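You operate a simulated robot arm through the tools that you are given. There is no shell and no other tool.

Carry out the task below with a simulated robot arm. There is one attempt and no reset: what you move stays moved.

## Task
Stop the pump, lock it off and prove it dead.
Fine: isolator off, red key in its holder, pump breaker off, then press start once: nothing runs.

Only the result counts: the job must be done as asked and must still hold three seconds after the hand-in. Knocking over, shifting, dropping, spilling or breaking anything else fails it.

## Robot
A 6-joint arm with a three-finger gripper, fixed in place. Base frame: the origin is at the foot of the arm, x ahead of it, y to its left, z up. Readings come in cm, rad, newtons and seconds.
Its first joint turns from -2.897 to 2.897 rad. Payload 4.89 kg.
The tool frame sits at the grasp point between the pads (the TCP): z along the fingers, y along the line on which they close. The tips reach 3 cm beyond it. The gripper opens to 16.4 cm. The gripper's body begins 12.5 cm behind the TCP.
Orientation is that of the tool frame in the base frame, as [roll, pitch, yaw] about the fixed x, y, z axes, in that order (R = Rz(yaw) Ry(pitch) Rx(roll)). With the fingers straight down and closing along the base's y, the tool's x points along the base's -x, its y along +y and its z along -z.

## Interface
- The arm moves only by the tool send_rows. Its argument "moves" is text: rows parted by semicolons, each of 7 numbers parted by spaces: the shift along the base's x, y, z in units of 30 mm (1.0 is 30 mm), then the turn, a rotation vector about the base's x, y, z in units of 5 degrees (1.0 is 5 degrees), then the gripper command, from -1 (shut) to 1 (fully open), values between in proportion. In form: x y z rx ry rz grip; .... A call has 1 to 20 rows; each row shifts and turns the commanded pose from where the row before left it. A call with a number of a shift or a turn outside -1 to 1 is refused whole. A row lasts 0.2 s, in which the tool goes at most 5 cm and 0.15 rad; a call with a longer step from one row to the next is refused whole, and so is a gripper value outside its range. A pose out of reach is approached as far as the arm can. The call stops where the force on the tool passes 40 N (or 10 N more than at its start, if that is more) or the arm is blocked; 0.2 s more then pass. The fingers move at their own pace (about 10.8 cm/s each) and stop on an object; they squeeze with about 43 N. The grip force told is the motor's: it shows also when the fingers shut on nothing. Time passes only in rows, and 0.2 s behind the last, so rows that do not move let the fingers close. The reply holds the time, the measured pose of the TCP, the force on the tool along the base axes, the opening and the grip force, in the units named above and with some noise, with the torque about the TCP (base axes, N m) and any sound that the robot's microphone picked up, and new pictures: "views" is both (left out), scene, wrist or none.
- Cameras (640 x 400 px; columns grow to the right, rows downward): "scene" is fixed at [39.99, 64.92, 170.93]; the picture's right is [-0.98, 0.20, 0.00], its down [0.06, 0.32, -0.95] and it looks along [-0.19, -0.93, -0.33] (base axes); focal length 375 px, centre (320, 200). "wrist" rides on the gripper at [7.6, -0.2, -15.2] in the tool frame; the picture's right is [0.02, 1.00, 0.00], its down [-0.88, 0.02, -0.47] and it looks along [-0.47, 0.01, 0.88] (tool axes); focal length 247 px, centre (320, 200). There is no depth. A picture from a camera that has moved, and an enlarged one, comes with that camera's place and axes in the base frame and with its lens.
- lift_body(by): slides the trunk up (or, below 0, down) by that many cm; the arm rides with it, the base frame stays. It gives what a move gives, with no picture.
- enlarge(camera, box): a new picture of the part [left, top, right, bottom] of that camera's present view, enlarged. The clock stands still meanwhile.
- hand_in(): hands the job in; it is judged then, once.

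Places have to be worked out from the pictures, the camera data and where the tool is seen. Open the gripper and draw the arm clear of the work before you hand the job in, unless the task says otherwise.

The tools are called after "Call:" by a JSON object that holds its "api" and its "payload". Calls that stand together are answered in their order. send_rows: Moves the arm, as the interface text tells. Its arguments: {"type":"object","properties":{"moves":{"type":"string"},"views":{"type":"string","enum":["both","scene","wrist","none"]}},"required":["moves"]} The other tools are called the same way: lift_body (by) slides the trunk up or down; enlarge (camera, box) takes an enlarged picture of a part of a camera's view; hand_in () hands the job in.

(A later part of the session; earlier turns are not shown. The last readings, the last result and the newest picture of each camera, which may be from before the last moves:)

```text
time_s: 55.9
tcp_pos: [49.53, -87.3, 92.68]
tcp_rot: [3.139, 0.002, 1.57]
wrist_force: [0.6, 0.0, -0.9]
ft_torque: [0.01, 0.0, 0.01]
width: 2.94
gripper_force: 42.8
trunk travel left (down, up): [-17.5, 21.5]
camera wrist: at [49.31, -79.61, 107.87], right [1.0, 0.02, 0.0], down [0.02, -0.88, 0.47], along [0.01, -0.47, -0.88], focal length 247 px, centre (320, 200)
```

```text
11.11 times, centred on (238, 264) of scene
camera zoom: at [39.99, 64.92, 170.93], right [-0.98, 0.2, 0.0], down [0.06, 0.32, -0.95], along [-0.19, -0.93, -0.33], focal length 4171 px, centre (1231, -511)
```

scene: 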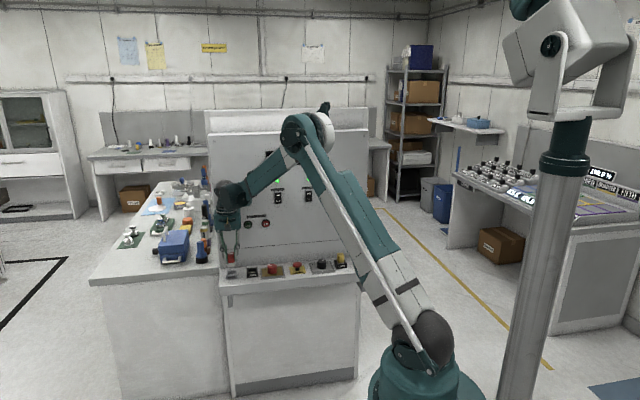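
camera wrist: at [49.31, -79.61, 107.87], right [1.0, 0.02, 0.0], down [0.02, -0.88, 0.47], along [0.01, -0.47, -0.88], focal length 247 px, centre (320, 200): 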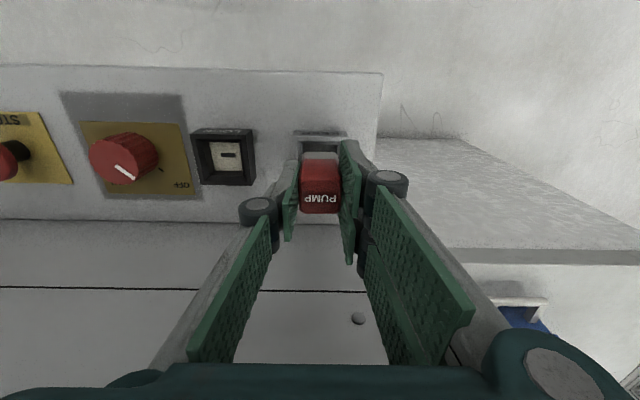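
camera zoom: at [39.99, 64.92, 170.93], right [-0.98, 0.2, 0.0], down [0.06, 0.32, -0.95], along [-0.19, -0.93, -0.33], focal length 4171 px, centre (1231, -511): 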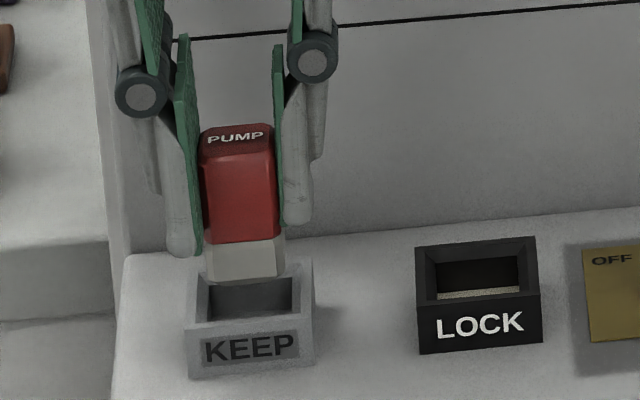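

The shank lines up with the KEEP opening in both views. I'll lower slowly 2 cm and check for any contact force.

Call:
{"api": "send_rows", "payload": {"moves": "0 0 -0.1 0 0 0 -1; 0 0 -0.1 0 0 0 -1; 0 0 -0.1 0 0 0 -1; 0 0 -0.1 0 0 0 -1; 0 0 -0.1 0 0 0 -1; 0 0 -0.1 0 0 0 -1; 0 0 0 0 0 0 -1", "views": "wrist"}}

Call:
{"api": "enlarge", "payload": {"camera": "wrist", "box": [220, 90, 420, 215]}}

Call:
{"api": "enlarge", "payload": {"camera": "scene", "box": [214, 246, 262, 282]}}

```text
time_s: 57.5
tcp_pos: [49.57, -87.43, 90.82]
tcp_rot: [3.141, 0.002, 1.57]
wrist_force: [0.2, 0.5, -0.7]
ft_torque: [0.0, 0.01, -0.01]
width: 2.91
gripper_force: 43.0
trunk travel left (down, up): [-17.5, 21.5]
camera wrist: at [49.34, -79.67, 106.03], right [1.0, 0.02, 0.0], down [0.02, -0.88, 0.47], along [0.01, -0.47, -0.88], focal length 247 px, centre (320, 200)
```

wrist: 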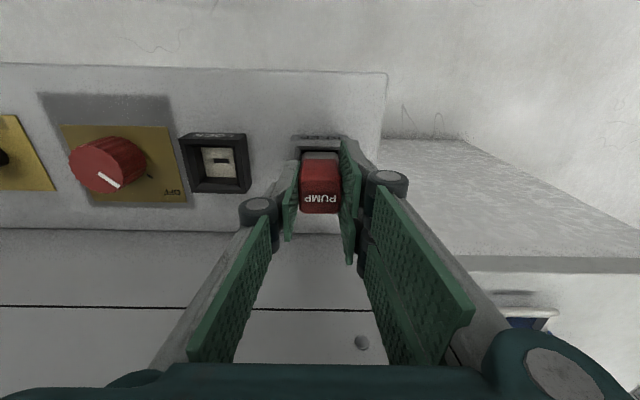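

```text
3.20 times, centred on (320, 152) of wrist
camera zoom: at [49.34, -79.67, 106.03], right [1.0, 0.02, 0.0], down [0.02, -0.88, 0.47], along [0.01, -0.47, -0.88], focal length 790 px, centre (320, 352)
```

zoom: 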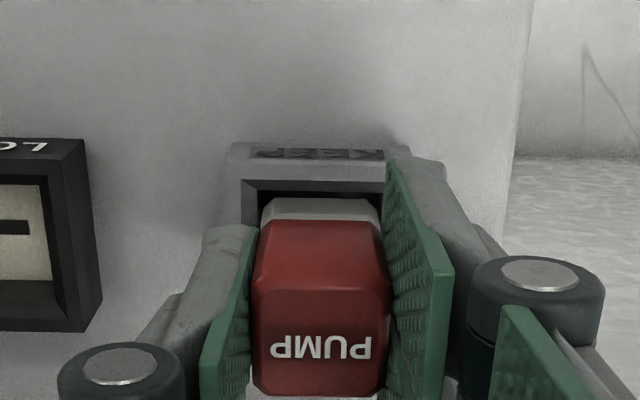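

```text
11.11 times, centred on (238, 264) of scene
camera zoom: at [39.99, 64.92, 170.93], right [-0.98, 0.2, 0.0], down [0.06, 0.32, -0.95], along [-0.19, -0.93, -0.33], focal length 4171 px, centre (1231, -511)
```

zoom: 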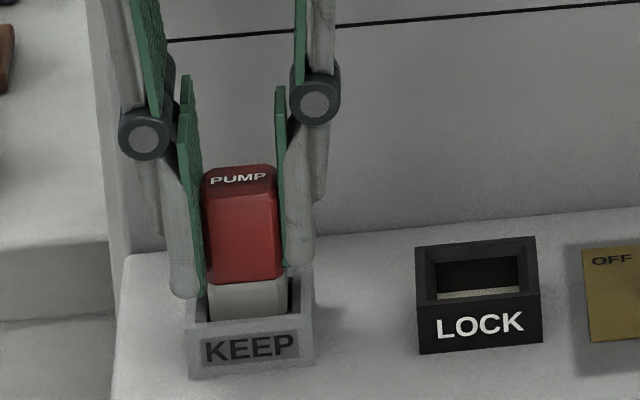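

The shank has entered KEEP with no contact force. I'll lower in small steps until it seats.

Call:
{"api": "send_rows", "payload": {"moves": "0 0 -0.06 0 0 0 -1; 0 0 -0.06 0 0 0 -1; 0 0 -0.06 0 0 0 -1; 0 0 -0.06 0 0 0 -1; 0 0 -0.06 0 0 0 -1; 0 0 0 0 0 0 -1", "views": "wrist"}}

Call:
{"api": "enlarge", "payload": {"camera": "wrist", "box": [220, 90, 420, 215]}}

Call:
{"api": "enlarge", "payload": {"camera": "scene", "box": [214, 246, 262, 282]}}

```text
time_s: 58.9
tcp_pos: [49.41, -87.42, 89.91]
tcp_rot: [3.138, 0.001, 1.571]
wrist_force: [0.0, 0.2, -0.3]
ft_torque: [0.0, 0.02, -0.01]
width: 2.92
gripper_force: 43.0
trunk travel left (down, up): [-17.5, 21.5]
camera wrist: at [49.33, -79.6, 105.13], right [1.0, 0.02, 0.0], down [0.02, -0.88, 0.47], along [0.01, -0.47, -0.88], focal length 247 px, centre (320, 200)
```

wrist: 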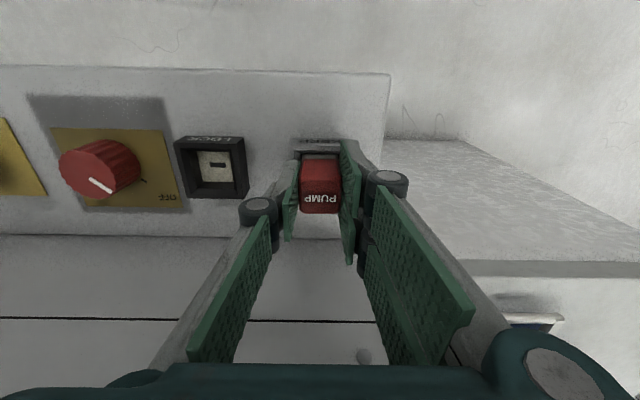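

```text
3.20 times, centred on (320, 152) of wrist
camera zoom: at [49.33, -79.6, 105.13], right [1.0, 0.02, 0.0], down [0.02, -0.88, 0.47], along [0.01, -0.47, -0.88], focal length 790 px, centre (320, 352)
```

zoom: 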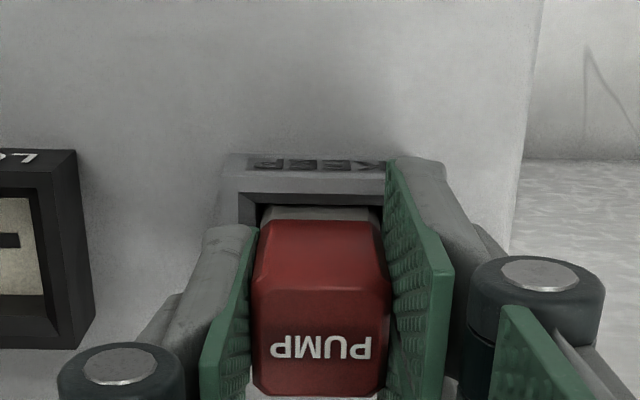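

```text
11.11 times, centred on (238, 264) of scene
camera zoom: at [39.99, 64.92, 170.93], right [-0.98, 0.2, 0.0], down [0.06, 0.32, -0.95], along [-0.19, -0.93, -0.33], focal length 4171 px, centre (1231, -511)
```

zoom: 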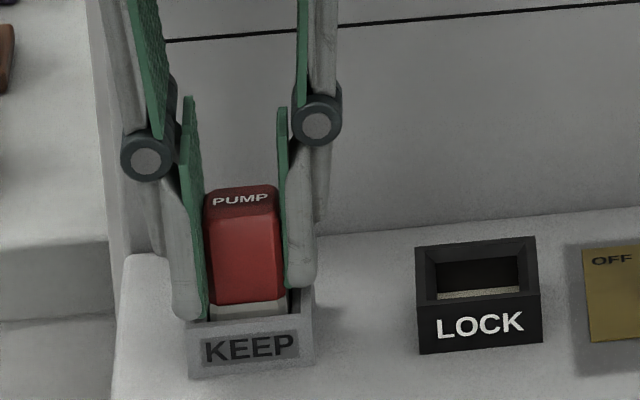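

Still no contact; the tips are about half a centimetre above the rim. I'll lower 2–3 mm more and check.

Call:
{"api": "send_rows", "payload": {"moves": "0 0 -0.05 0 0 0 -1; 0 0 -0.05 0 0 0 -1; 0 0 0 0 0 0 -1", "views": "wrist"}}

Call:
{"api": "enlarge", "payload": {"camera": "scene", "box": [214, 246, 262, 282]}}

```text
time_s: 59.7
tcp_pos: [49.51, -87.33, 89.76]
tcp_rot: [3.139, 0.0, 1.572]
wrist_force: [-1.5, -1.9, 18.9]
ft_torque: [-0.04, 0.14, 0.02]
width: 2.92
gripper_force: 43.2
trunk travel left (down, up): [-17.5, 21.5]
camera wrist: at [49.32, -79.58, 104.97], right [1.0, 0.02, 0.0], down [0.02, -0.88, 0.47], along [0.01, -0.47, -0.88], focal length 247 px, centre (320, 200)
```

wrist: 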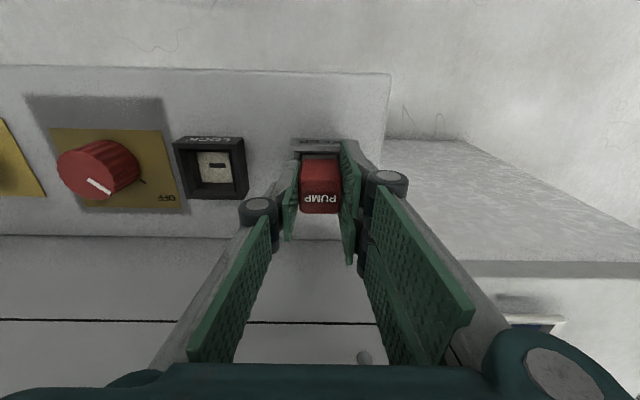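

```text
11.11 times, centred on (238, 264) of scene
camera zoom: at [39.99, 64.92, 170.93], right [-0.98, 0.2, 0.0], down [0.06, 0.32, -0.95], along [-0.19, -0.93, -0.33], focal length 4171 px, centre (1231, -511)
```

zoom: 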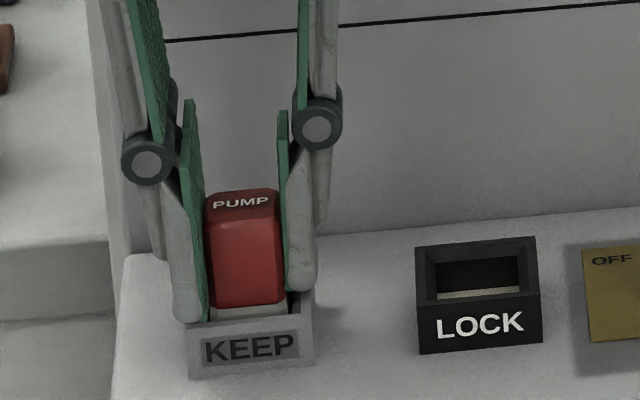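

An 18.9 N upward reaction at z≈89.8 means the key is seated in KEEP. I'll relieve the load by a millimetre, open, then rise straight up.

Call:
{"api": "send_rows", "payload": {"moves": "0 0 0.03 0 0 0 -1; 0 0 0 0 0 0 -0.5; 0 0 0 0 0 0 -0.3; 0 0 0 0 0 0 -0.2; 0 0 0 0 0 0 -0.2; 0 0 0.3 0 0 0 -0.2; 0 0 0.6 0 0 0 -0.2; 0 0 0.8 0 0 0 -0.2; 0 0 0.8 0 0 0 -0.2; 0 0 0.8 0 0 0 -0.2; 0 0 0 0 0 0 -0.2", "views": "both"}}

Call:
{"api": "enlarge", "payload": {"camera": "scene", "box": [214, 246, 294, 296]}}

Call:
{"api": "enlarge", "payload": {"camera": "wrist", "box": [200, 80, 420, 217]}}

```text
time_s: 62.1
tcp_pos: [49.55, -87.34, 99.59]
tcp_rot: [-3.141, 0.002, 1.571]
wrist_force: [-0.4, -0.7, 0.2]
ft_torque: [-0.04, -0.03, 0.0]
width: 6.57
gripper_force: 0.0
trunk travel left (down, up): [-17.5, 21.5]
camera wrist: at [49.35, -79.49, 114.82], right [1.0, 0.02, 0.0], down [0.02, -0.88, 0.47], along [0.01, -0.47, -0.88], focal length 247 px, centre (320, 200)
```

scene: 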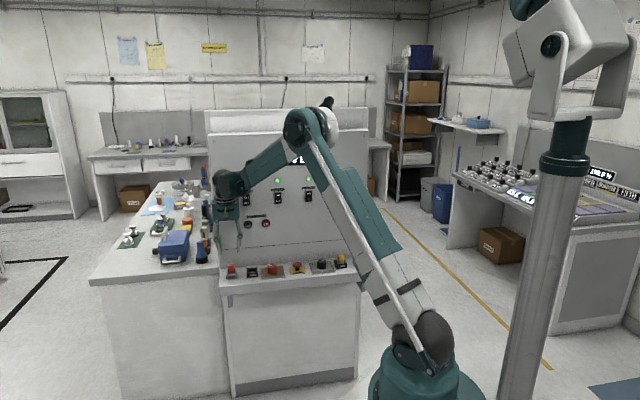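
wrist: 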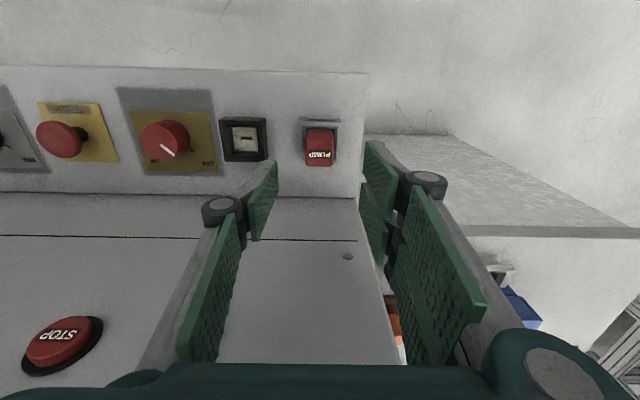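

```text
8.00 times, centred on (254, 271) of scene
camera zoom: at [39.99, 64.92, 170.93], right [-0.98, 0.2, 0.0], down [0.06, 0.32, -0.95], along [-0.19, -0.93, -0.33], focal length 3003 px, centre (848, -368)
```

zoom: 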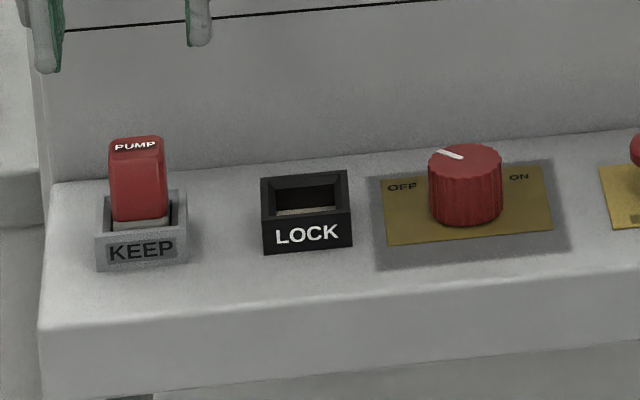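

```text
2.91 times, centred on (310, 148) of wrist
camera zoom: at [49.35, -79.49, 114.82], right [1.0, 0.02, 0.0], down [0.02, -0.88, 0.47], along [0.01, -0.47, -0.88], focal length 718 px, centre (349, 350)
```

zoom: 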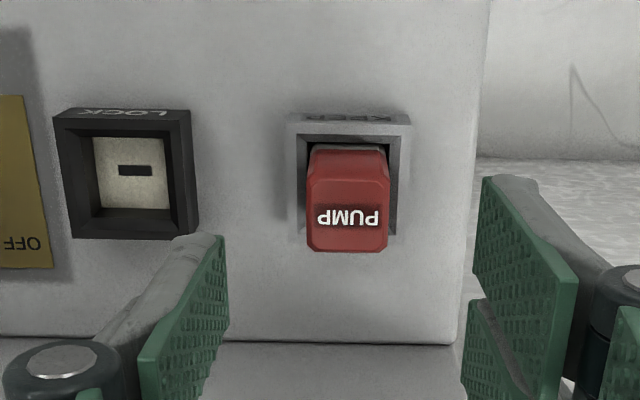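

The red key is seated in KEEP and LOCK is empty. Next is the PUMP breaker (about (40.7,-95.5), OFF half at z≈116). I'll back away, close the fingers and yaw back +90° so that I can tilt level as before.

Call:
{"api": "send_rows", "payload": {"moves": "0 0.2 0.5 0 0 0 -0.4; -0.1 0.5 0.5 0 0 1 -0.7; -0.15 0.5 0.5 0 0 1 -1; -0.15 0.5 0.5 0 0 1 -1; -0.15 0.5 0.5 0 0 1 -1; -0.15 0.5 0.5 0 0 1 -1; -0.15 0.5 0.5 0 0 1 -1; -0.15 0.5 0.5 0 0 1 -1; -0.15 0.5 0.4 0 0 1 -1; -0.15 0.5 0.4 0 0 1 -1; -0.15 0.3 0 0 0 1 -1; -0.15 0 0 0 0 1 -1; -0.15 0 0 0 0 1 -1; -0.15 0 0 0 0 1 -1; -0.15 0 0 0 0 1 -1; -0.15 0 0 0 0 1 -1; -0.15 0 0 0 0 1 -1; -0.15 0 0 0 0 1 -1; -0.15 0 0 0 0 1 -1; 0 0 0 0 0 0 -1", "views": "none"}}

```text
time_s: 66.3
tcp_pos: [41.54, -72.38, 114.13]
tcp_rot: [3.14, 0.0, -3.14]
wrist_force: [-0.7, 0.2, -0.2]
ft_torque: [0.01, 0.0, -0.01]
width: 0.0
gripper_force: 43.8
trunk travel left (down, up): [-17.5, 21.5]
```

The tool is back in its initial heading at (41.5,-72.4,114.1). Now I'll tilt it level towards the panel while moving slightly outward.

Call:
{"api": "send_rows", "payload": {"moves": "0 -0.2 0.05 -1 0 0 -1; 0 -0.2 0.05 -1 0 0 -1; 0 -0.2 0.05 -1 0 0 -1; 0 -0.2 0.05 -1 0 0 -1; 0 -0.2 0.05 -1 0 0 -1; 0 -0.2 0.05 -1 0 0 -1; 0 -0.2 0.05 -1 0 0 -1; 0 -0.2 0.05 -1 0 0 -1; 0 -0.2 0.05 -1 0 0 -1; 0 -0.2 0.05 -1 0 0 -1; 0 -0.2 0.05 -1 0 0 -1; 0 -0.2 0.05 -1 0 0 -1; 0 -0.2 0 -1 0 0 -1; 0 -0.2 0 -1 0 0 -1; 0 -0.2 0 -1 0 0 -1; 0 -0.2 0 -1 0 0 -1; 0 -0.1 0 -1 0 0 -1; 0 0 0 -1 0 0 -1; 0 0 0 0 0 0 -1", "views": "both"}}

Call:
{"api": "enlarge", "payload": {"camera": "scene", "box": [210, 150, 310, 240]}}

Call:
{"api": "enlarge", "payload": {"camera": "wrist", "box": [200, 60, 440, 210]}}

```text
time_s: 70.3
tcp_pos: [41.57, -82.22, 115.86]
tcp_rot: [-1.573, -0.001, -3.14]
wrist_force: [0.5, 0.5, 0.4]
ft_torque: [0.01, 0.01, -0.01]
width: 0.0
gripper_force: 43.2
trunk travel left (down, up): [-17.5, 21.5]
camera wrist: at [33.94, -66.91, 116.0], right [-0.02, 0.0, -1.0], down [0.88, 0.47, -0.02], along [0.47, -0.88, -0.01], focal length 247 px, centre (320, 200)
```

scene: 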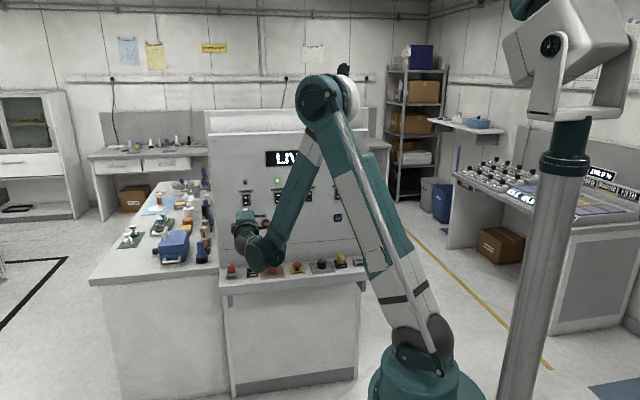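
wrist: 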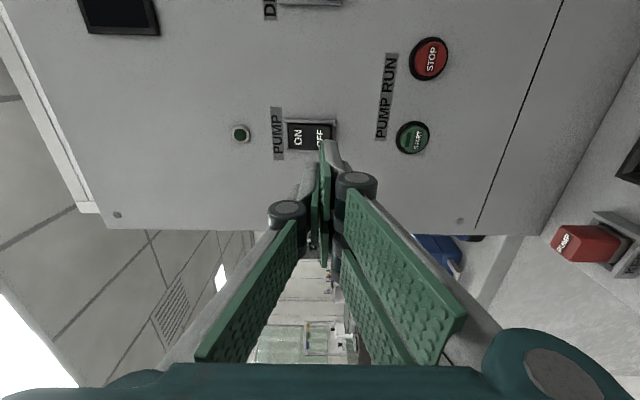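

```text
4.44 times, centred on (260, 195) of scene
camera zoom: at [39.99, 64.92, 170.93], right [-0.98, 0.2, 0.0], down [0.06, 0.32, -0.95], along [-0.19, -0.93, -0.33], focal length 1668 px, centre (587, 222)
```

zoom: 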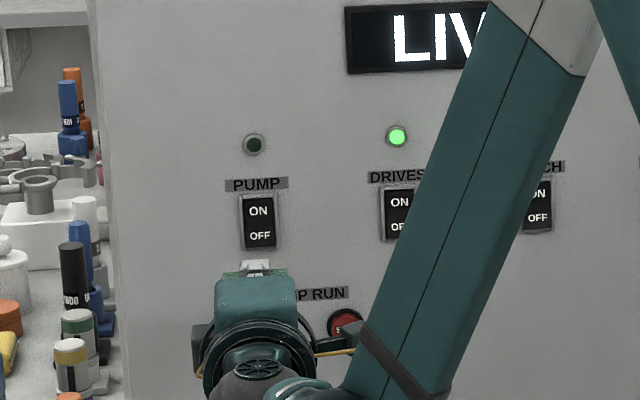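

```text
2.67 times, centred on (320, 135) of wrist
camera zoom: at [33.94, -66.91, 116.0], right [-0.02, 0.0, -1.0], down [0.88, 0.47, -0.02], along [0.47, -0.88, -0.01], focal length 659 px, centre (320, 373)
```

zoom: 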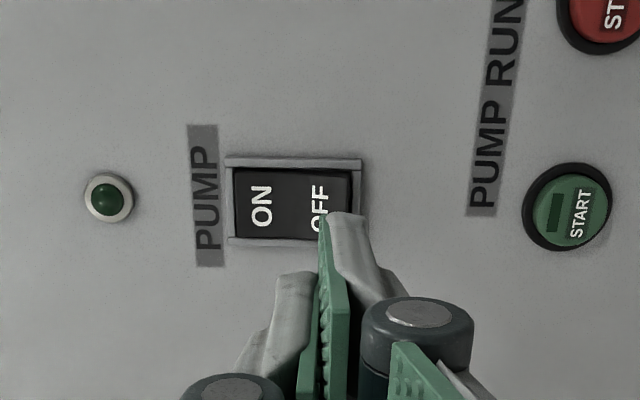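

The PUMP rocker spans z≈114.6–119.5 at x≈40.9. I'll aim the closed tips at the middle of its OFF half (x 40.9, z 115.6) and approach to about 2 cm.

Call:
{"api": "send_rows", "payload": {"moves": "-0.11 -0.5 -0.05 0 0 0 -1; -0.11 -0.6 -0.04 0 0 0 -1; 0 -0.6 0 0 0 0 -1; 0 -0.5 0 0 0 0 -1; 0 -0.2 0 0 0 0 -1; 0 0 0 0 0 0 -1", "views": "wrist"}}

Call:
{"api": "enlarge", "payload": {"camera": "wrist", "box": [200, 60, 440, 210]}}

Call:
{"api": "enlarge", "payload": {"camera": "scene", "box": [220, 170, 290, 230]}}

```text
time_s: 71.7
tcp_pos: [40.87, -89.34, 115.42]
tcp_rot: [-1.573, 0.0, 3.141]
wrist_force: [0.3, 0.4, -0.1]
ft_torque: [0.0, 0.01, 0.03]
width: 0.0
gripper_force: 43.3
trunk travel left (down, up): [-17.5, 21.5]
camera wrist: at [33.28, -74.12, 115.68], right [-0.02, 0.0, -1.0], down [0.88, 0.47, -0.02], along [0.47, -0.88, -0.01], focal length 247 px, centre (320, 200)
```

wrist: 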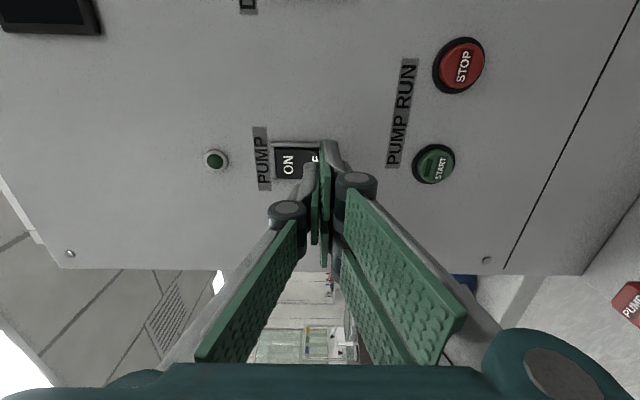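

```text
2.67 times, centred on (320, 135) of wrist
camera zoom: at [33.28, -74.12, 115.68], right [-0.02, 0.0, -1.0], down [0.88, 0.47, -0.02], along [0.47, -0.88, -0.01], focal length 659 px, centre (320, 373)
```

zoom: 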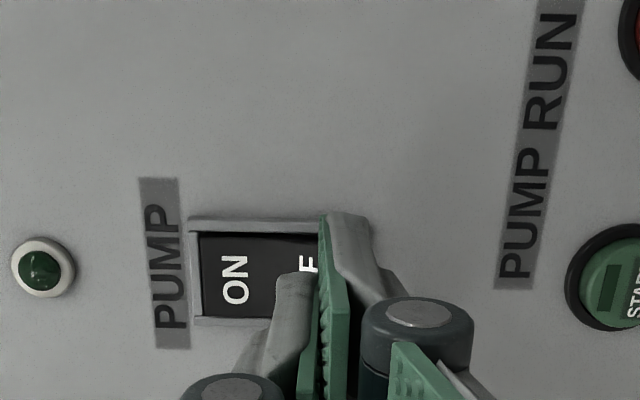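

```text
6.67 times, centred on (255, 200) of scene
camera zoom: at [39.99, 64.92, 170.93], right [-0.98, 0.2, 0.0], down [0.06, 0.32, -0.95], along [-0.19, -0.93, -0.33], focal length 2502 px, centre (753, 200)
```

zoom: 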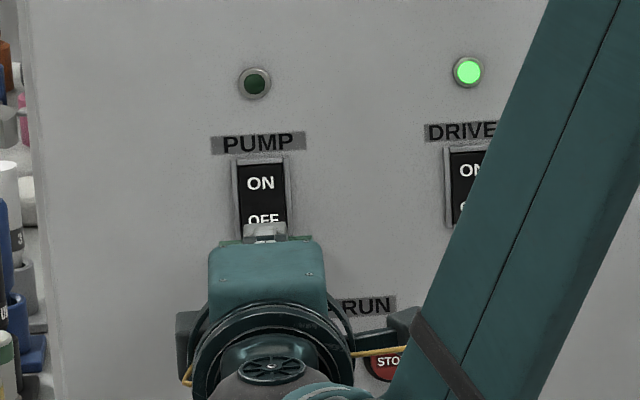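

The tips are lined up on the OFF half. I'll creep in, watching force and sound.

Call:
{"api": "send_rows", "payload": {"moves": "0 -0.1 0 0 0 0 -1; 0 -0.1 0 0 0 0 -1; 0 -0.1 0 0 0 0 -1; 0 -0.1 0 0 0 0 -1", "views": "wrist"}}

```text
time_s: 72.7
tcp_pos: [40.92, -90.62, 115.51]
tcp_rot: [-1.572, 0.001, 3.14]
wrist_force: [-0.1, 0.0, -0.4]
ft_torque: [0.03, 0.02, 0.0]
width: 0.0
gripper_force: 42.5
trunk travel left (down, up): [-17.5, 21.5]
camera wrist: at [33.29, -75.35, 115.72], right [-0.02, 0.0, -1.0], down [0.88, 0.47, -0.02], along [0.47, -0.88, -0.01], focal length 247 px, centre (320, 200)
```

wrist: 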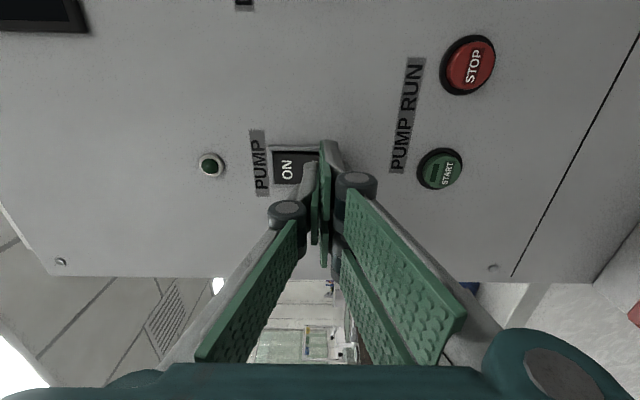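

No contact yet (tips near y≈-93.6). I continue in 3 mm steps.

Call:
{"api": "send_rows", "payload": {"moves": "0 -0.1 0 0 0 0 -1; 0 -0.1 0 0 0 0 -1; 0 -0.1 0 0 0 0 -1", "views": "wrist"}}

```text
time_s: 73.5
tcp_pos: [40.9, -91.58, 115.62]
tcp_rot: [-1.573, 0.0, -3.142]
wrist_force: [0.5, -0.4, -0.3]
ft_torque: [0.0, -0.02, 0.03]
width: 0.0
gripper_force: 43.1
trunk travel left (down, up): [-17.5, 21.5]
camera wrist: at [33.23, -76.26, 115.73], right [-0.02, 0.0, -1.0], down [0.88, 0.47, -0.02], along [0.47, -0.88, -0.01], focal length 247 px, centre (320, 200)
```

wrist: 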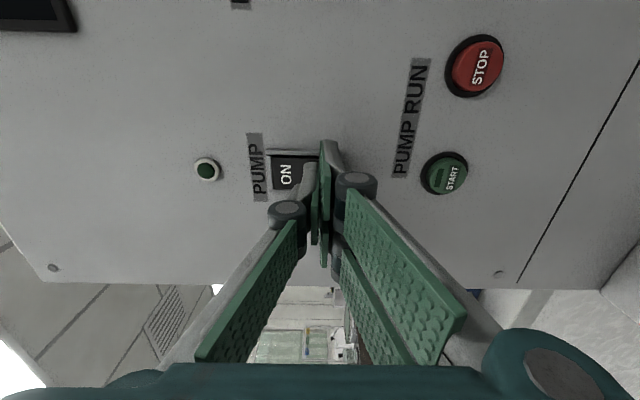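

Still free at tips ≈ -94.6. A few more millimetres.

Call:
{"api": "send_rows", "payload": {"moves": "0 -0.1 0 0 0 0 -1; 0 -0.1 0 0 0 0 -1", "views": "wrist"}}

Call:
{"api": "enlarge", "payload": {"camera": "wrist", "box": [200, 100, 440, 250]}}

```text
time_s: 74.1
tcp_pos: [40.91, -92.12, 115.49]
tcp_rot: [-1.57, 0.0, -3.141]
wrist_force: [-0.7, 2.0, 0.4]
ft_torque: [0.02, -0.04, 0.0]
width: 0.0
gripper_force: 43.1
trunk travel left (down, up): [-17.5, 21.5]
camera wrist: at [33.27, -76.85, 115.77], right [-0.02, 0.0, -1.0], down [0.88, 0.47, -0.02], along [0.47, -0.88, -0.01], focal length 247 px, centre (320, 200)
```

wrist: 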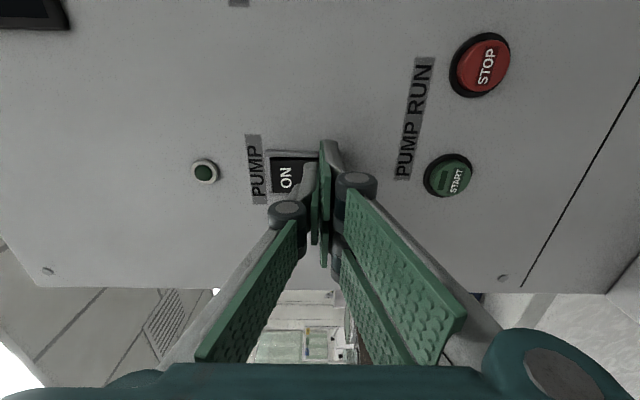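

```text
2.67 times, centred on (320, 175) of wrist
camera zoom: at [33.27, -76.85, 115.77], right [-0.02, 0.0, -1.0], down [0.88, 0.47, -0.02], along [0.47, -0.88, -0.01], focal length 659 px, centre (320, 267)
```

zoom: 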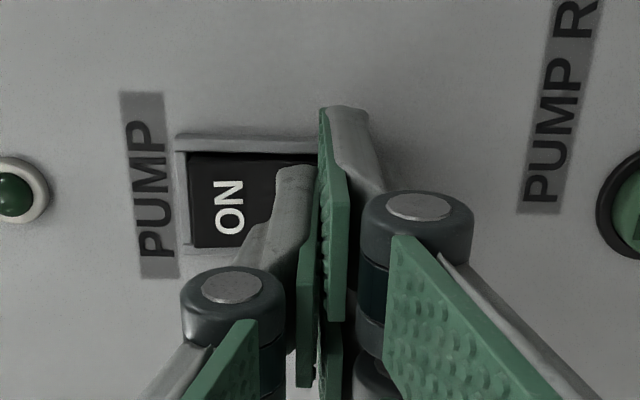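

A light 2 N reaction shows first contact at y_tip≈-95.1. I'll press on in small steps until the rocker tips over.

Call:
{"api": "send_rows", "payload": {"moves": "0 -0.1 0 0 0 0 -1; 0 -0.1 0 0 0 0 -1", "views": "wrist"}}

Call:
{"api": "enlarge", "payload": {"camera": "wrist", "box": [200, 100, 440, 250]}}

```text
time_s: 74.7
tcp_pos: [40.95, -92.32, 115.6]
tcp_rot: [-1.572, -0.001, -3.14]
wrist_force: [-1.6, 17.5, -0.4]
ft_torque: [-0.16, -0.01, -0.06]
width: 0.01
gripper_force: 42.7
trunk travel left (down, up): [-17.5, 21.5]
stopped in row 2: the force on the tool passed its limit at 48 N (the readings are from after the stop); the commanded pose is now the measured one
camera wrist: at [33.28, -77.01, 115.75], right [-0.02, 0.0, -1.0], down [0.88, 0.47, -0.02], along [0.47, -0.88, -0.01], focal length 247 px, centre (320, 200)
```

wrist: 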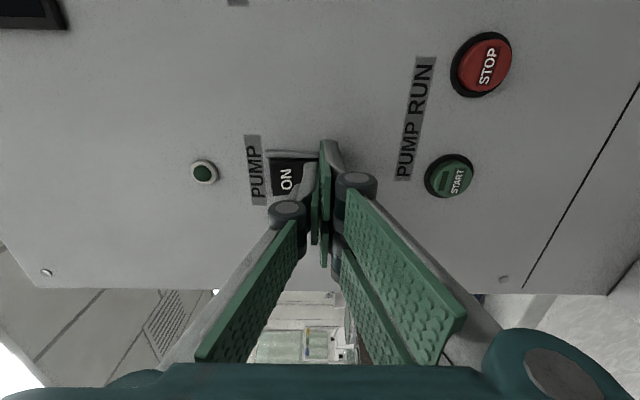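

```text
2.67 times, centred on (320, 175) of wrist
camera zoom: at [33.28, -77.01, 115.75], right [-0.02, 0.0, -1.0], down [0.88, 0.47, -0.02], along [0.47, -0.88, -0.01], focal length 659 px, centre (320, 267)
```

zoom: 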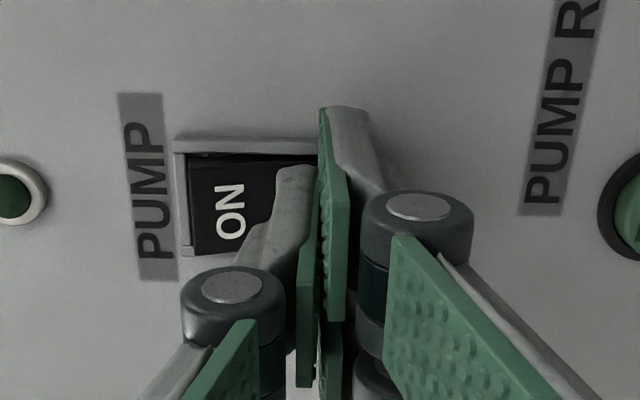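

The force peaked at 48 N and the ON half now appears to stand out, so the rocker may have tipped. I'll back off and check.

Call:
{"api": "send_rows", "payload": {"moves": "0 0.3 0 0 0 0 -1; 0 0.7 0 0 0 0 -1; 0 0.8 0 0 0 0 -1; 0 0.8 0 0 0 0 -1; 0 0.8 -0.4 0 0 0 -1; 0 0.4 -0.8 0 0 0 -1; 0 0 -0.8 0 0 0 -1; 0 0 0 0 0 0 -1", "views": "both"}}

Call:
{"api": "enlarge", "payload": {"camera": "wrist", "box": [140, 60, 380, 210]}}

Call:
{"api": "enlarge", "payload": {"camera": "scene", "box": [220, 170, 300, 230]}}

```text
time_s: 76.5
tcp_pos: [41.0, -80.97, 109.37]
tcp_rot: [-1.572, 0.0, -3.141]
wrist_force: [-0.3, 0.6, -0.4]
ft_torque: [-0.02, -0.02, -0.01]
width: 0.0
gripper_force: 43.1
trunk travel left (down, up): [-17.5, 21.5]
camera wrist: at [33.31, -65.68, 109.57], right [-0.02, 0.0, -1.0], down [0.88, 0.47, -0.02], along [0.47, -0.88, -0.01], focal length 247 px, centre (320, 200)
```

scene: 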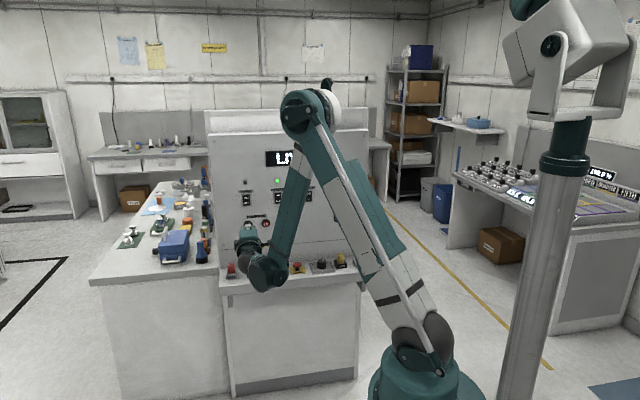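
wrist: 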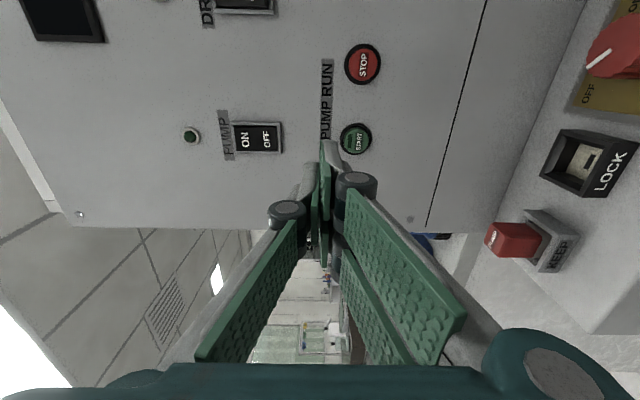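

```text
2.67 times, centred on (260, 135) of wrist
camera zoom: at [33.31, -65.68, 109.57], right [-0.02, 0.0, -1.0], down [0.88, 0.47, -0.02], along [0.47, -0.88, -0.01], focal length 659 px, centre (480, 373)
```

zoom: 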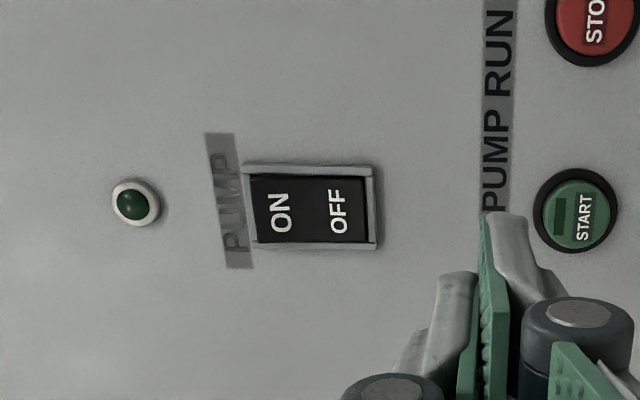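

```text
6.67 times, centred on (260, 200) of scene
camera zoom: at [39.99, 64.92, 170.93], right [-0.98, 0.2, 0.0], down [0.06, 0.32, -0.95], along [-0.19, -0.93, -0.33], focal length 2502 px, centre (720, 200)
```

zoom: 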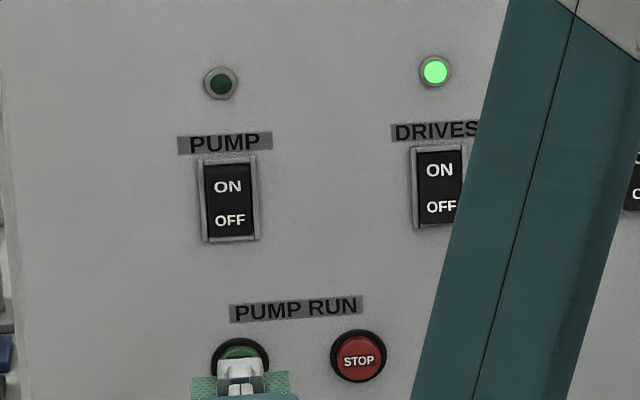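

The PUMP rocker now looks tipped to OFF: the ON half stands out and shades the label, unlike DRIVES. I'll enlarge both to confirm before the START test.

Call:
{"api": "enlarge", "payload": {"camera": "scene", "box": [238, 184, 288, 212]}}

Call:
{"api": "enlarge", "payload": {"camera": "wrist", "box": [200, 90, 300, 170]}}

```text
12.80 times, centred on (263, 198) of scene
camera zoom: at [39.99, 64.92, 170.93], right [-0.98, 0.2, 0.0], down [0.06, 0.32, -0.95], along [-0.19, -0.93, -0.33], focal length 4805 px, centre (1050, 226)
```

zoom: 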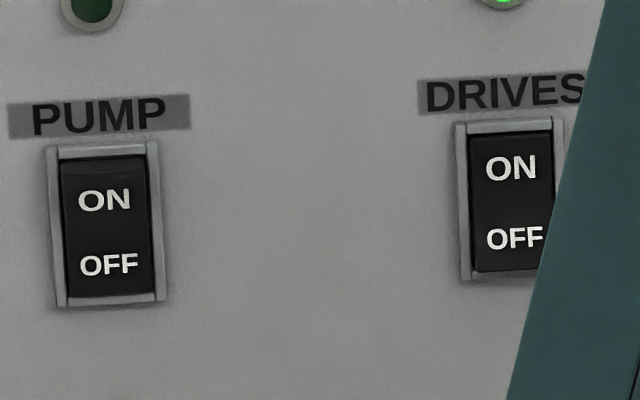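

```text
5.00 times, centred on (250, 130) of wrist
camera zoom: at [33.31, -65.68, 109.57], right [-0.02, 0.0, -1.0], down [0.88, 0.47, -0.02], along [0.47, -0.88, -0.01], focal length 1235 px, centre (670, 550)
```

zoom: 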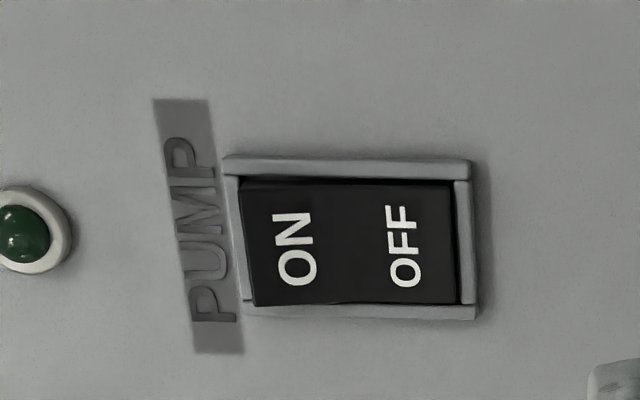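

The close-up confirms the PUMP breaker is OFF (bottom half pressed in, top half out; DRIVES shows the opposite). START projects to (40.6,-95.4,105.1), so I'll line up with it and approach to 2 cm.

Call:
{"api": "send_rows", "payload": {"moves": "-0.07 0 -0.5 0 0 0 -1; -0.06 -0.4 -0.5 0 0 0 -1; 0 -0.6 -0.44 0 0 0 -1; 0 -0.7 0 0 0 0 -1; 0 -0.7 0 0 0 0 -1; 0 -0.5 0 0 0 0 -1; 0 -0.2 0 0 0 0 -1; 0 0 0 0 0 0 -1", "views": "both"}}

Call:
{"api": "enlarge", "payload": {"camera": "wrist", "box": [200, 60, 440, 210]}}

Call:
{"api": "enlarge", "payload": {"camera": "scene", "box": [220, 190, 300, 250]}}

```text
time_s: 78.3
tcp_pos: [40.43, -90.42, 105.19]
tcp_rot: [-1.572, 0.0, 3.141]
wrist_force: [-0.4, 0.5, -0.3]
ft_torque: [0.02, 0.0, -0.01]
width: 0.0
gripper_force: 43.0
trunk travel left (down, up): [-17.5, 21.5]
camera wrist: at [32.86, -75.08, 105.36], right [-0.02, 0.0, -1.0], down [0.88, 0.47, -0.02], along [0.47, -0.88, -0.01], focal length 247 px, centre (320, 200)
```

scene: 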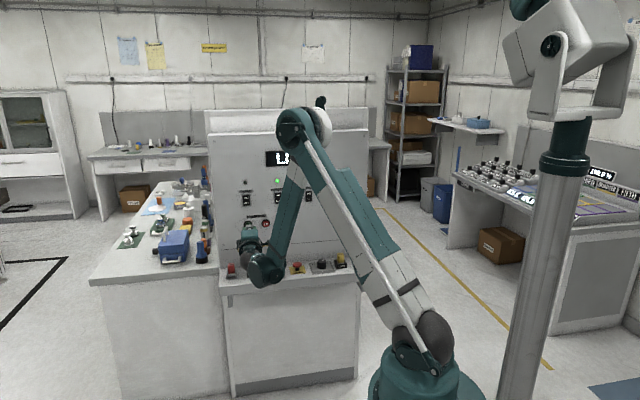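
wrist: 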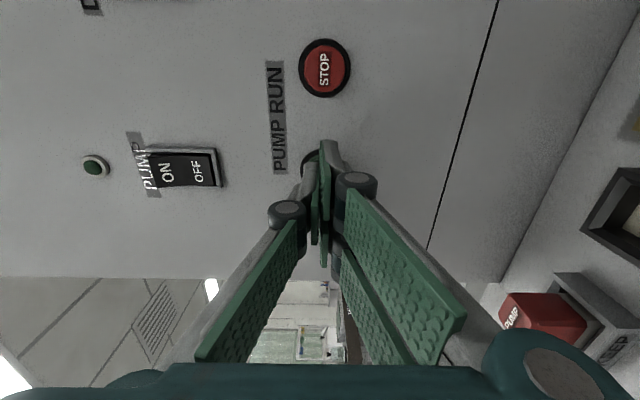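

```text
2.67 times, centred on (320, 135) of wrist
camera zoom: at [32.86, -75.08, 105.36], right [-0.02, 0.0, -1.0], down [0.88, 0.47, -0.02], along [0.47, -0.88, -0.01], focal length 659 px, centre (320, 373)
```

zoom: 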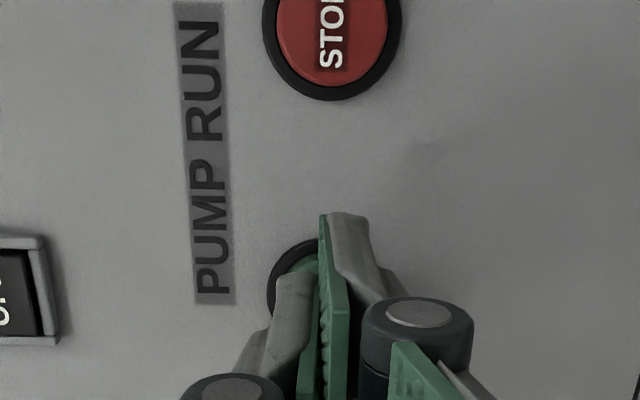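

```text
6.67 times, centred on (260, 220) of scene
camera zoom: at [39.99, 64.92, 170.93], right [-0.98, 0.2, 0.0], down [0.06, 0.32, -0.95], along [-0.19, -0.93, -0.33], focal length 2502 px, centre (720, 67)
```

zoom: 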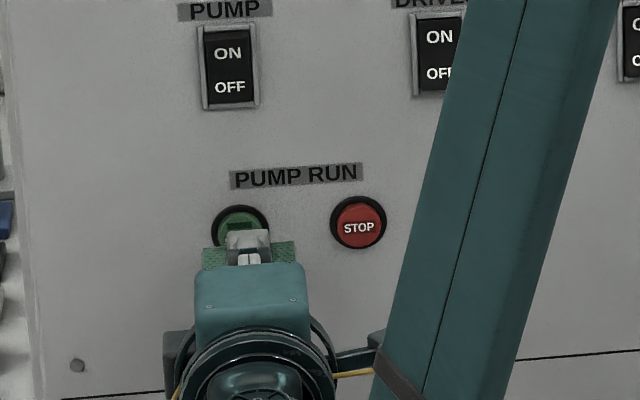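

The tips are nearly centred on START. I'll correct +3 mm in x and -2 mm in z and creep to just short of contact.

Call:
{"api": "send_rows", "payload": {"moves": "0.1 -0.1 -0.07 0 0 0 -1; 0 -0.1 0 0 0 0 -1; 0 -0.1 0 0 0 0 -1; 0 -0.1 0 0 0 0 -1; 0 -0.1 0 0 0 0 -1; 0 0 0 0 0 0 -1", "views": "wrist"}}

Call:
{"api": "enlarge", "payload": {"camera": "wrist", "box": [200, 60, 440, 210]}}

```text
time_s: 79.7
tcp_pos: [40.79, -92.0, 105.03]
tcp_rot: [-1.574, -0.001, 3.142]
wrist_force: [0.0, 0.1, 0.6]
ft_torque: [0.05, -0.02, -0.02]
width: 0.01
gripper_force: 43.0
trunk travel left (down, up): [-17.5, 21.5]
camera wrist: at [33.17, -76.58, 105.21], right [-0.02, 0.0, -1.0], down [0.88, 0.47, -0.02], along [0.47, -0.88, -0.01], focal length 247 px, centre (320, 200)
```

wrist: 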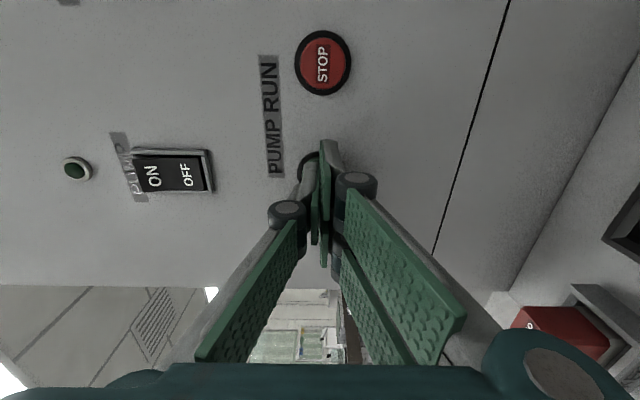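

```text
2.67 times, centred on (320, 135) of wrist
camera zoom: at [33.17, -76.58, 105.21], right [-0.02, 0.0, -1.0], down [0.88, 0.47, -0.02], along [0.47, -0.88, -0.01], focal length 659 px, centre (320, 373)
```

zoom: 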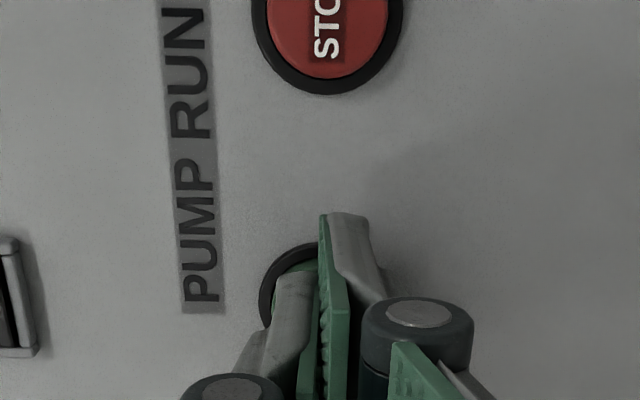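

Just short of contact. I'll press 9 mm in one stroke and look for the click.

Call:
{"api": "send_rows", "payload": {"moves": "0 -0.1 0 0 0 0 -1; 0 -0.1 0 0 0 0 -1; 0 -0.1 0 0 0 0 -1", "views": "wrist"}}

```text
time_s: 80.5
tcp_pos: [40.74, -92.71, 104.98]
tcp_rot: [-1.573, 0.0, -3.14]
wrist_force: [0.0, 6.1, 1.2]
ft_torque: [0.02, -0.02, -0.02]
width: 0.6
gripper_force: 44.9
trunk travel left (down, up): [-17.5, 21.5]
heard: click
camera wrist: at [33.18, -77.46, 105.22], right [-0.02, 0.0, -1.0], down [0.88, 0.47, -0.02], along [0.47, -0.88, -0.01], focal length 247 px, centre (320, 200)
```

wrist: 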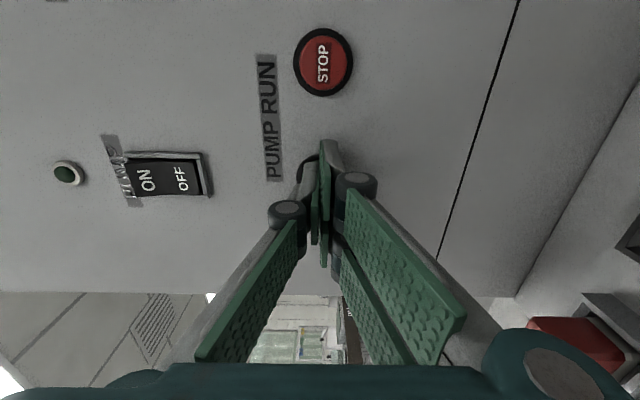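

The START click came with only 6 N. I'll retreat straight back, wait and check that nothing runs.

Call:
{"api": "send_rows", "payload": {"moves": "0 0.4 0 0 0 0 -1; 0 0.8 0 0 0 0 -1; 0 0.8 0 0 0 0 -1; 0 0.8 0 0 0 0 -1; 0 0.8 0 0 0 0 -1; 0 0.8 0 0 0 0 -1; 0 0.5 0 0 0 0 -1; 0 0 0 0 0 0 -1; 0 0 0 0 0 0 -1; 0 0 0 0 0 0 -1; 0 0 0 0 0 0 -1; 0 0 0 0 0 0 -1; 0 0 0 0 0 0 -1", "views": "both"}}

Call:
{"api": "enlarge", "payload": {"camera": "scene", "box": [210, 140, 370, 240]}}

Call:
{"api": "enlarge", "payload": {"camera": "wrist", "box": [140, 20, 460, 220]}}

```text
time_s: 83.3
tcp_pos: [40.7, -78.06, 104.87]
tcp_rot: [-1.572, 0.001, 3.141]
wrist_force: [-0.6, 0.7, 0.5]
ft_torque: [0.03, 0.0, 0.01]
width: 0.0
gripper_force: 45.2
trunk travel left (down, up): [-17.5, 21.5]
camera wrist: at [33.12, -62.72, 105.09], right [-0.02, 0.0, -1.0], down [0.88, 0.47, -0.02], along [0.47, -0.88, -0.01], focal length 247 px, centre (320, 200)
```

scene: 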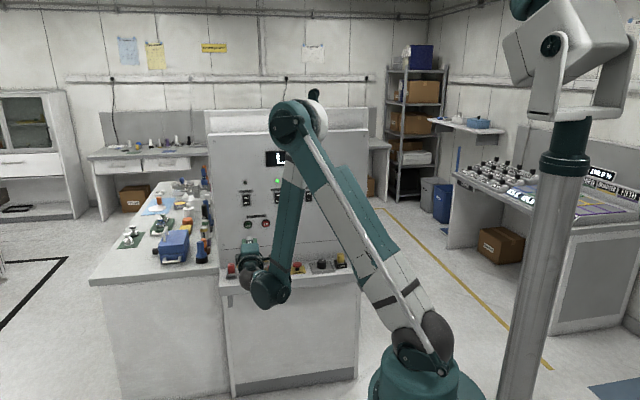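
wrist: 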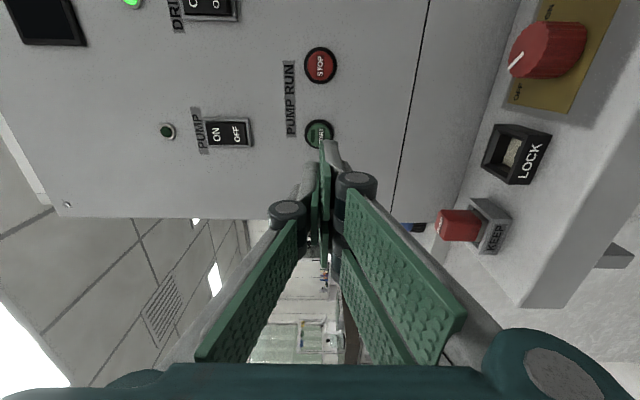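

```text
4.00 times, centred on (290, 190) of scene
camera zoom: at [39.99, 64.92, 170.93], right [-0.98, 0.2, 0.0], down [0.06, 0.32, -0.95], along [-0.19, -0.93, -0.33], focal length 1502 px, centre (440, 240)
```

zoom: 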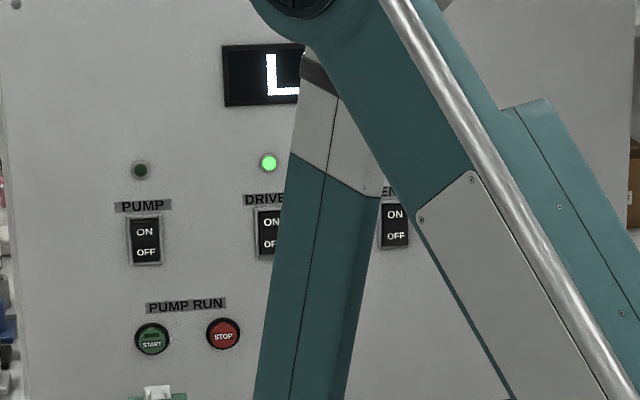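

```text
2.00 times, centred on (300, 120) of wrist
camera zoom: at [33.12, -62.72, 105.09], right [-0.02, 0.0, -1.0], down [0.88, 0.47, -0.02], along [0.47, -0.88, -0.01], focal length 494 px, centre (360, 360)
```

zoom: 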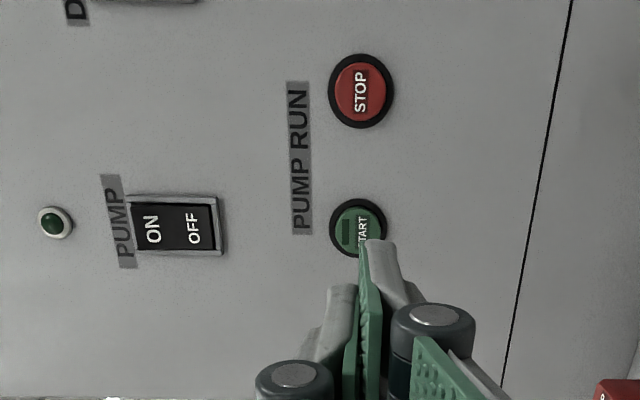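

The START lamp stayed dark after the press and the PUMP lamp is off: nothing runs. I'll draw the arm back and up, opening the gripper on the way.

Call:
{"api": "send_rows", "payload": {"moves": "0 0.4 0.4 0 0 0 -1; 0 0.4 0.5 0 0 0 -1; 0 0.4 0.5 0 0 0 -0.5; 0 0.4 0.5 0 0 0 0; 0 0.4 0.5 0 0 0 0.4; 0 0.3 0.5 0 0 0 0.6; 0 0.3 0.4 0 0 0 0.6; 0 0 0 0 0 0 0.6; 0 0 0 0 0 0 0.6", "views": "both"}}

Call:
{"api": "enlarge", "payload": {"camera": "scene", "box": [210, 140, 380, 246]}}

Call:
{"api": "enlarge", "payload": {"camera": "scene", "box": [210, 235, 380, 301]}}

```text
time_s: 85.3
tcp_pos: [40.67, -70.29, 114.92]
tcp_rot: [-1.573, -0.001, -3.141]
wrist_force: [0.6, -0.2, 0.3]
ft_torque: [0.01, 0.0, 0.09]
width: 13.12
gripper_force: 0.1
trunk travel left (down, up): [-17.5, 21.5]
camera wrist: at [33.15, -55.02, 115.12], right [-0.02, 0.0, -1.0], down [0.88, 0.47, -0.02], along [0.47, -0.88, -0.01], focal length 247 px, centre (320, 200)
```

scene: 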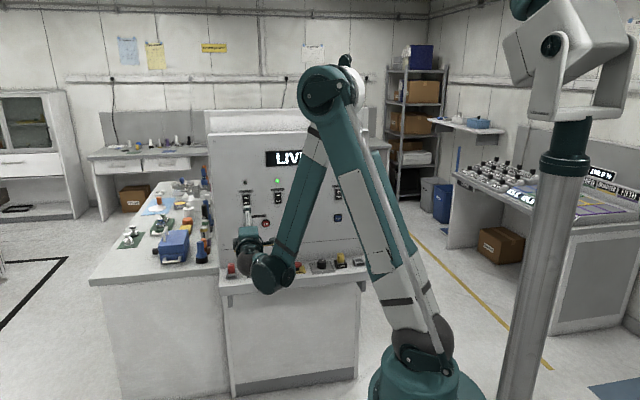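
wrist: 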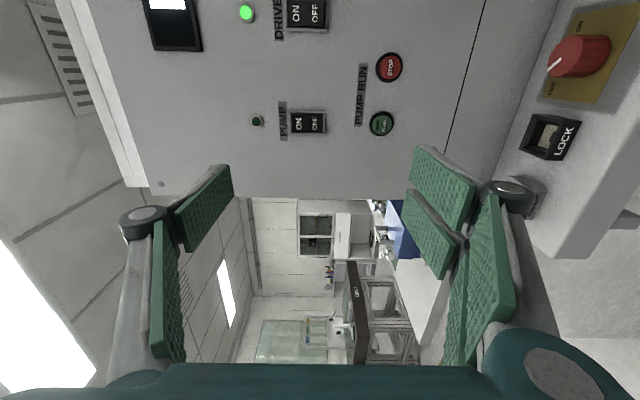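

```text
3.76 times, centred on (295, 193) of scene
camera zoom: at [39.99, 64.92, 170.93], right [-0.98, 0.2, 0.0], down [0.06, 0.32, -0.95], along [-0.19, -0.93, -0.33], focal length 1413 px, centre (414, 226)
```

zoom: 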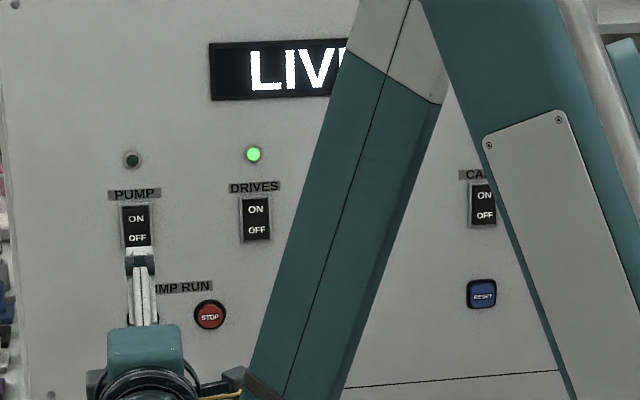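

```text
3.76 times, centred on (295, 268) of scene
camera zoom: at [39.99, 64.92, 170.93], right [-0.98, 0.2, 0.0], down [0.06, 0.32, -0.95], along [-0.19, -0.93, -0.33], focal length 1413 px, centre (414, -56)
```

zoom: 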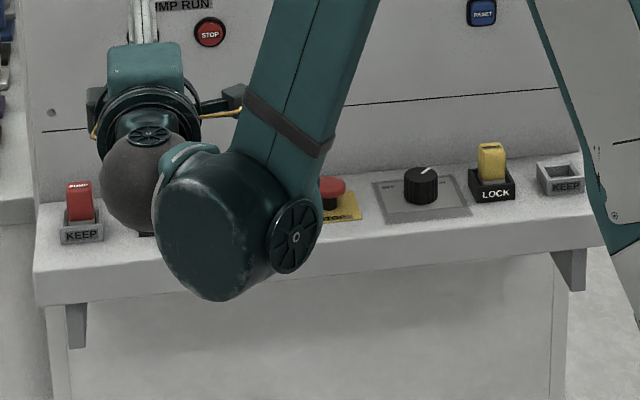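

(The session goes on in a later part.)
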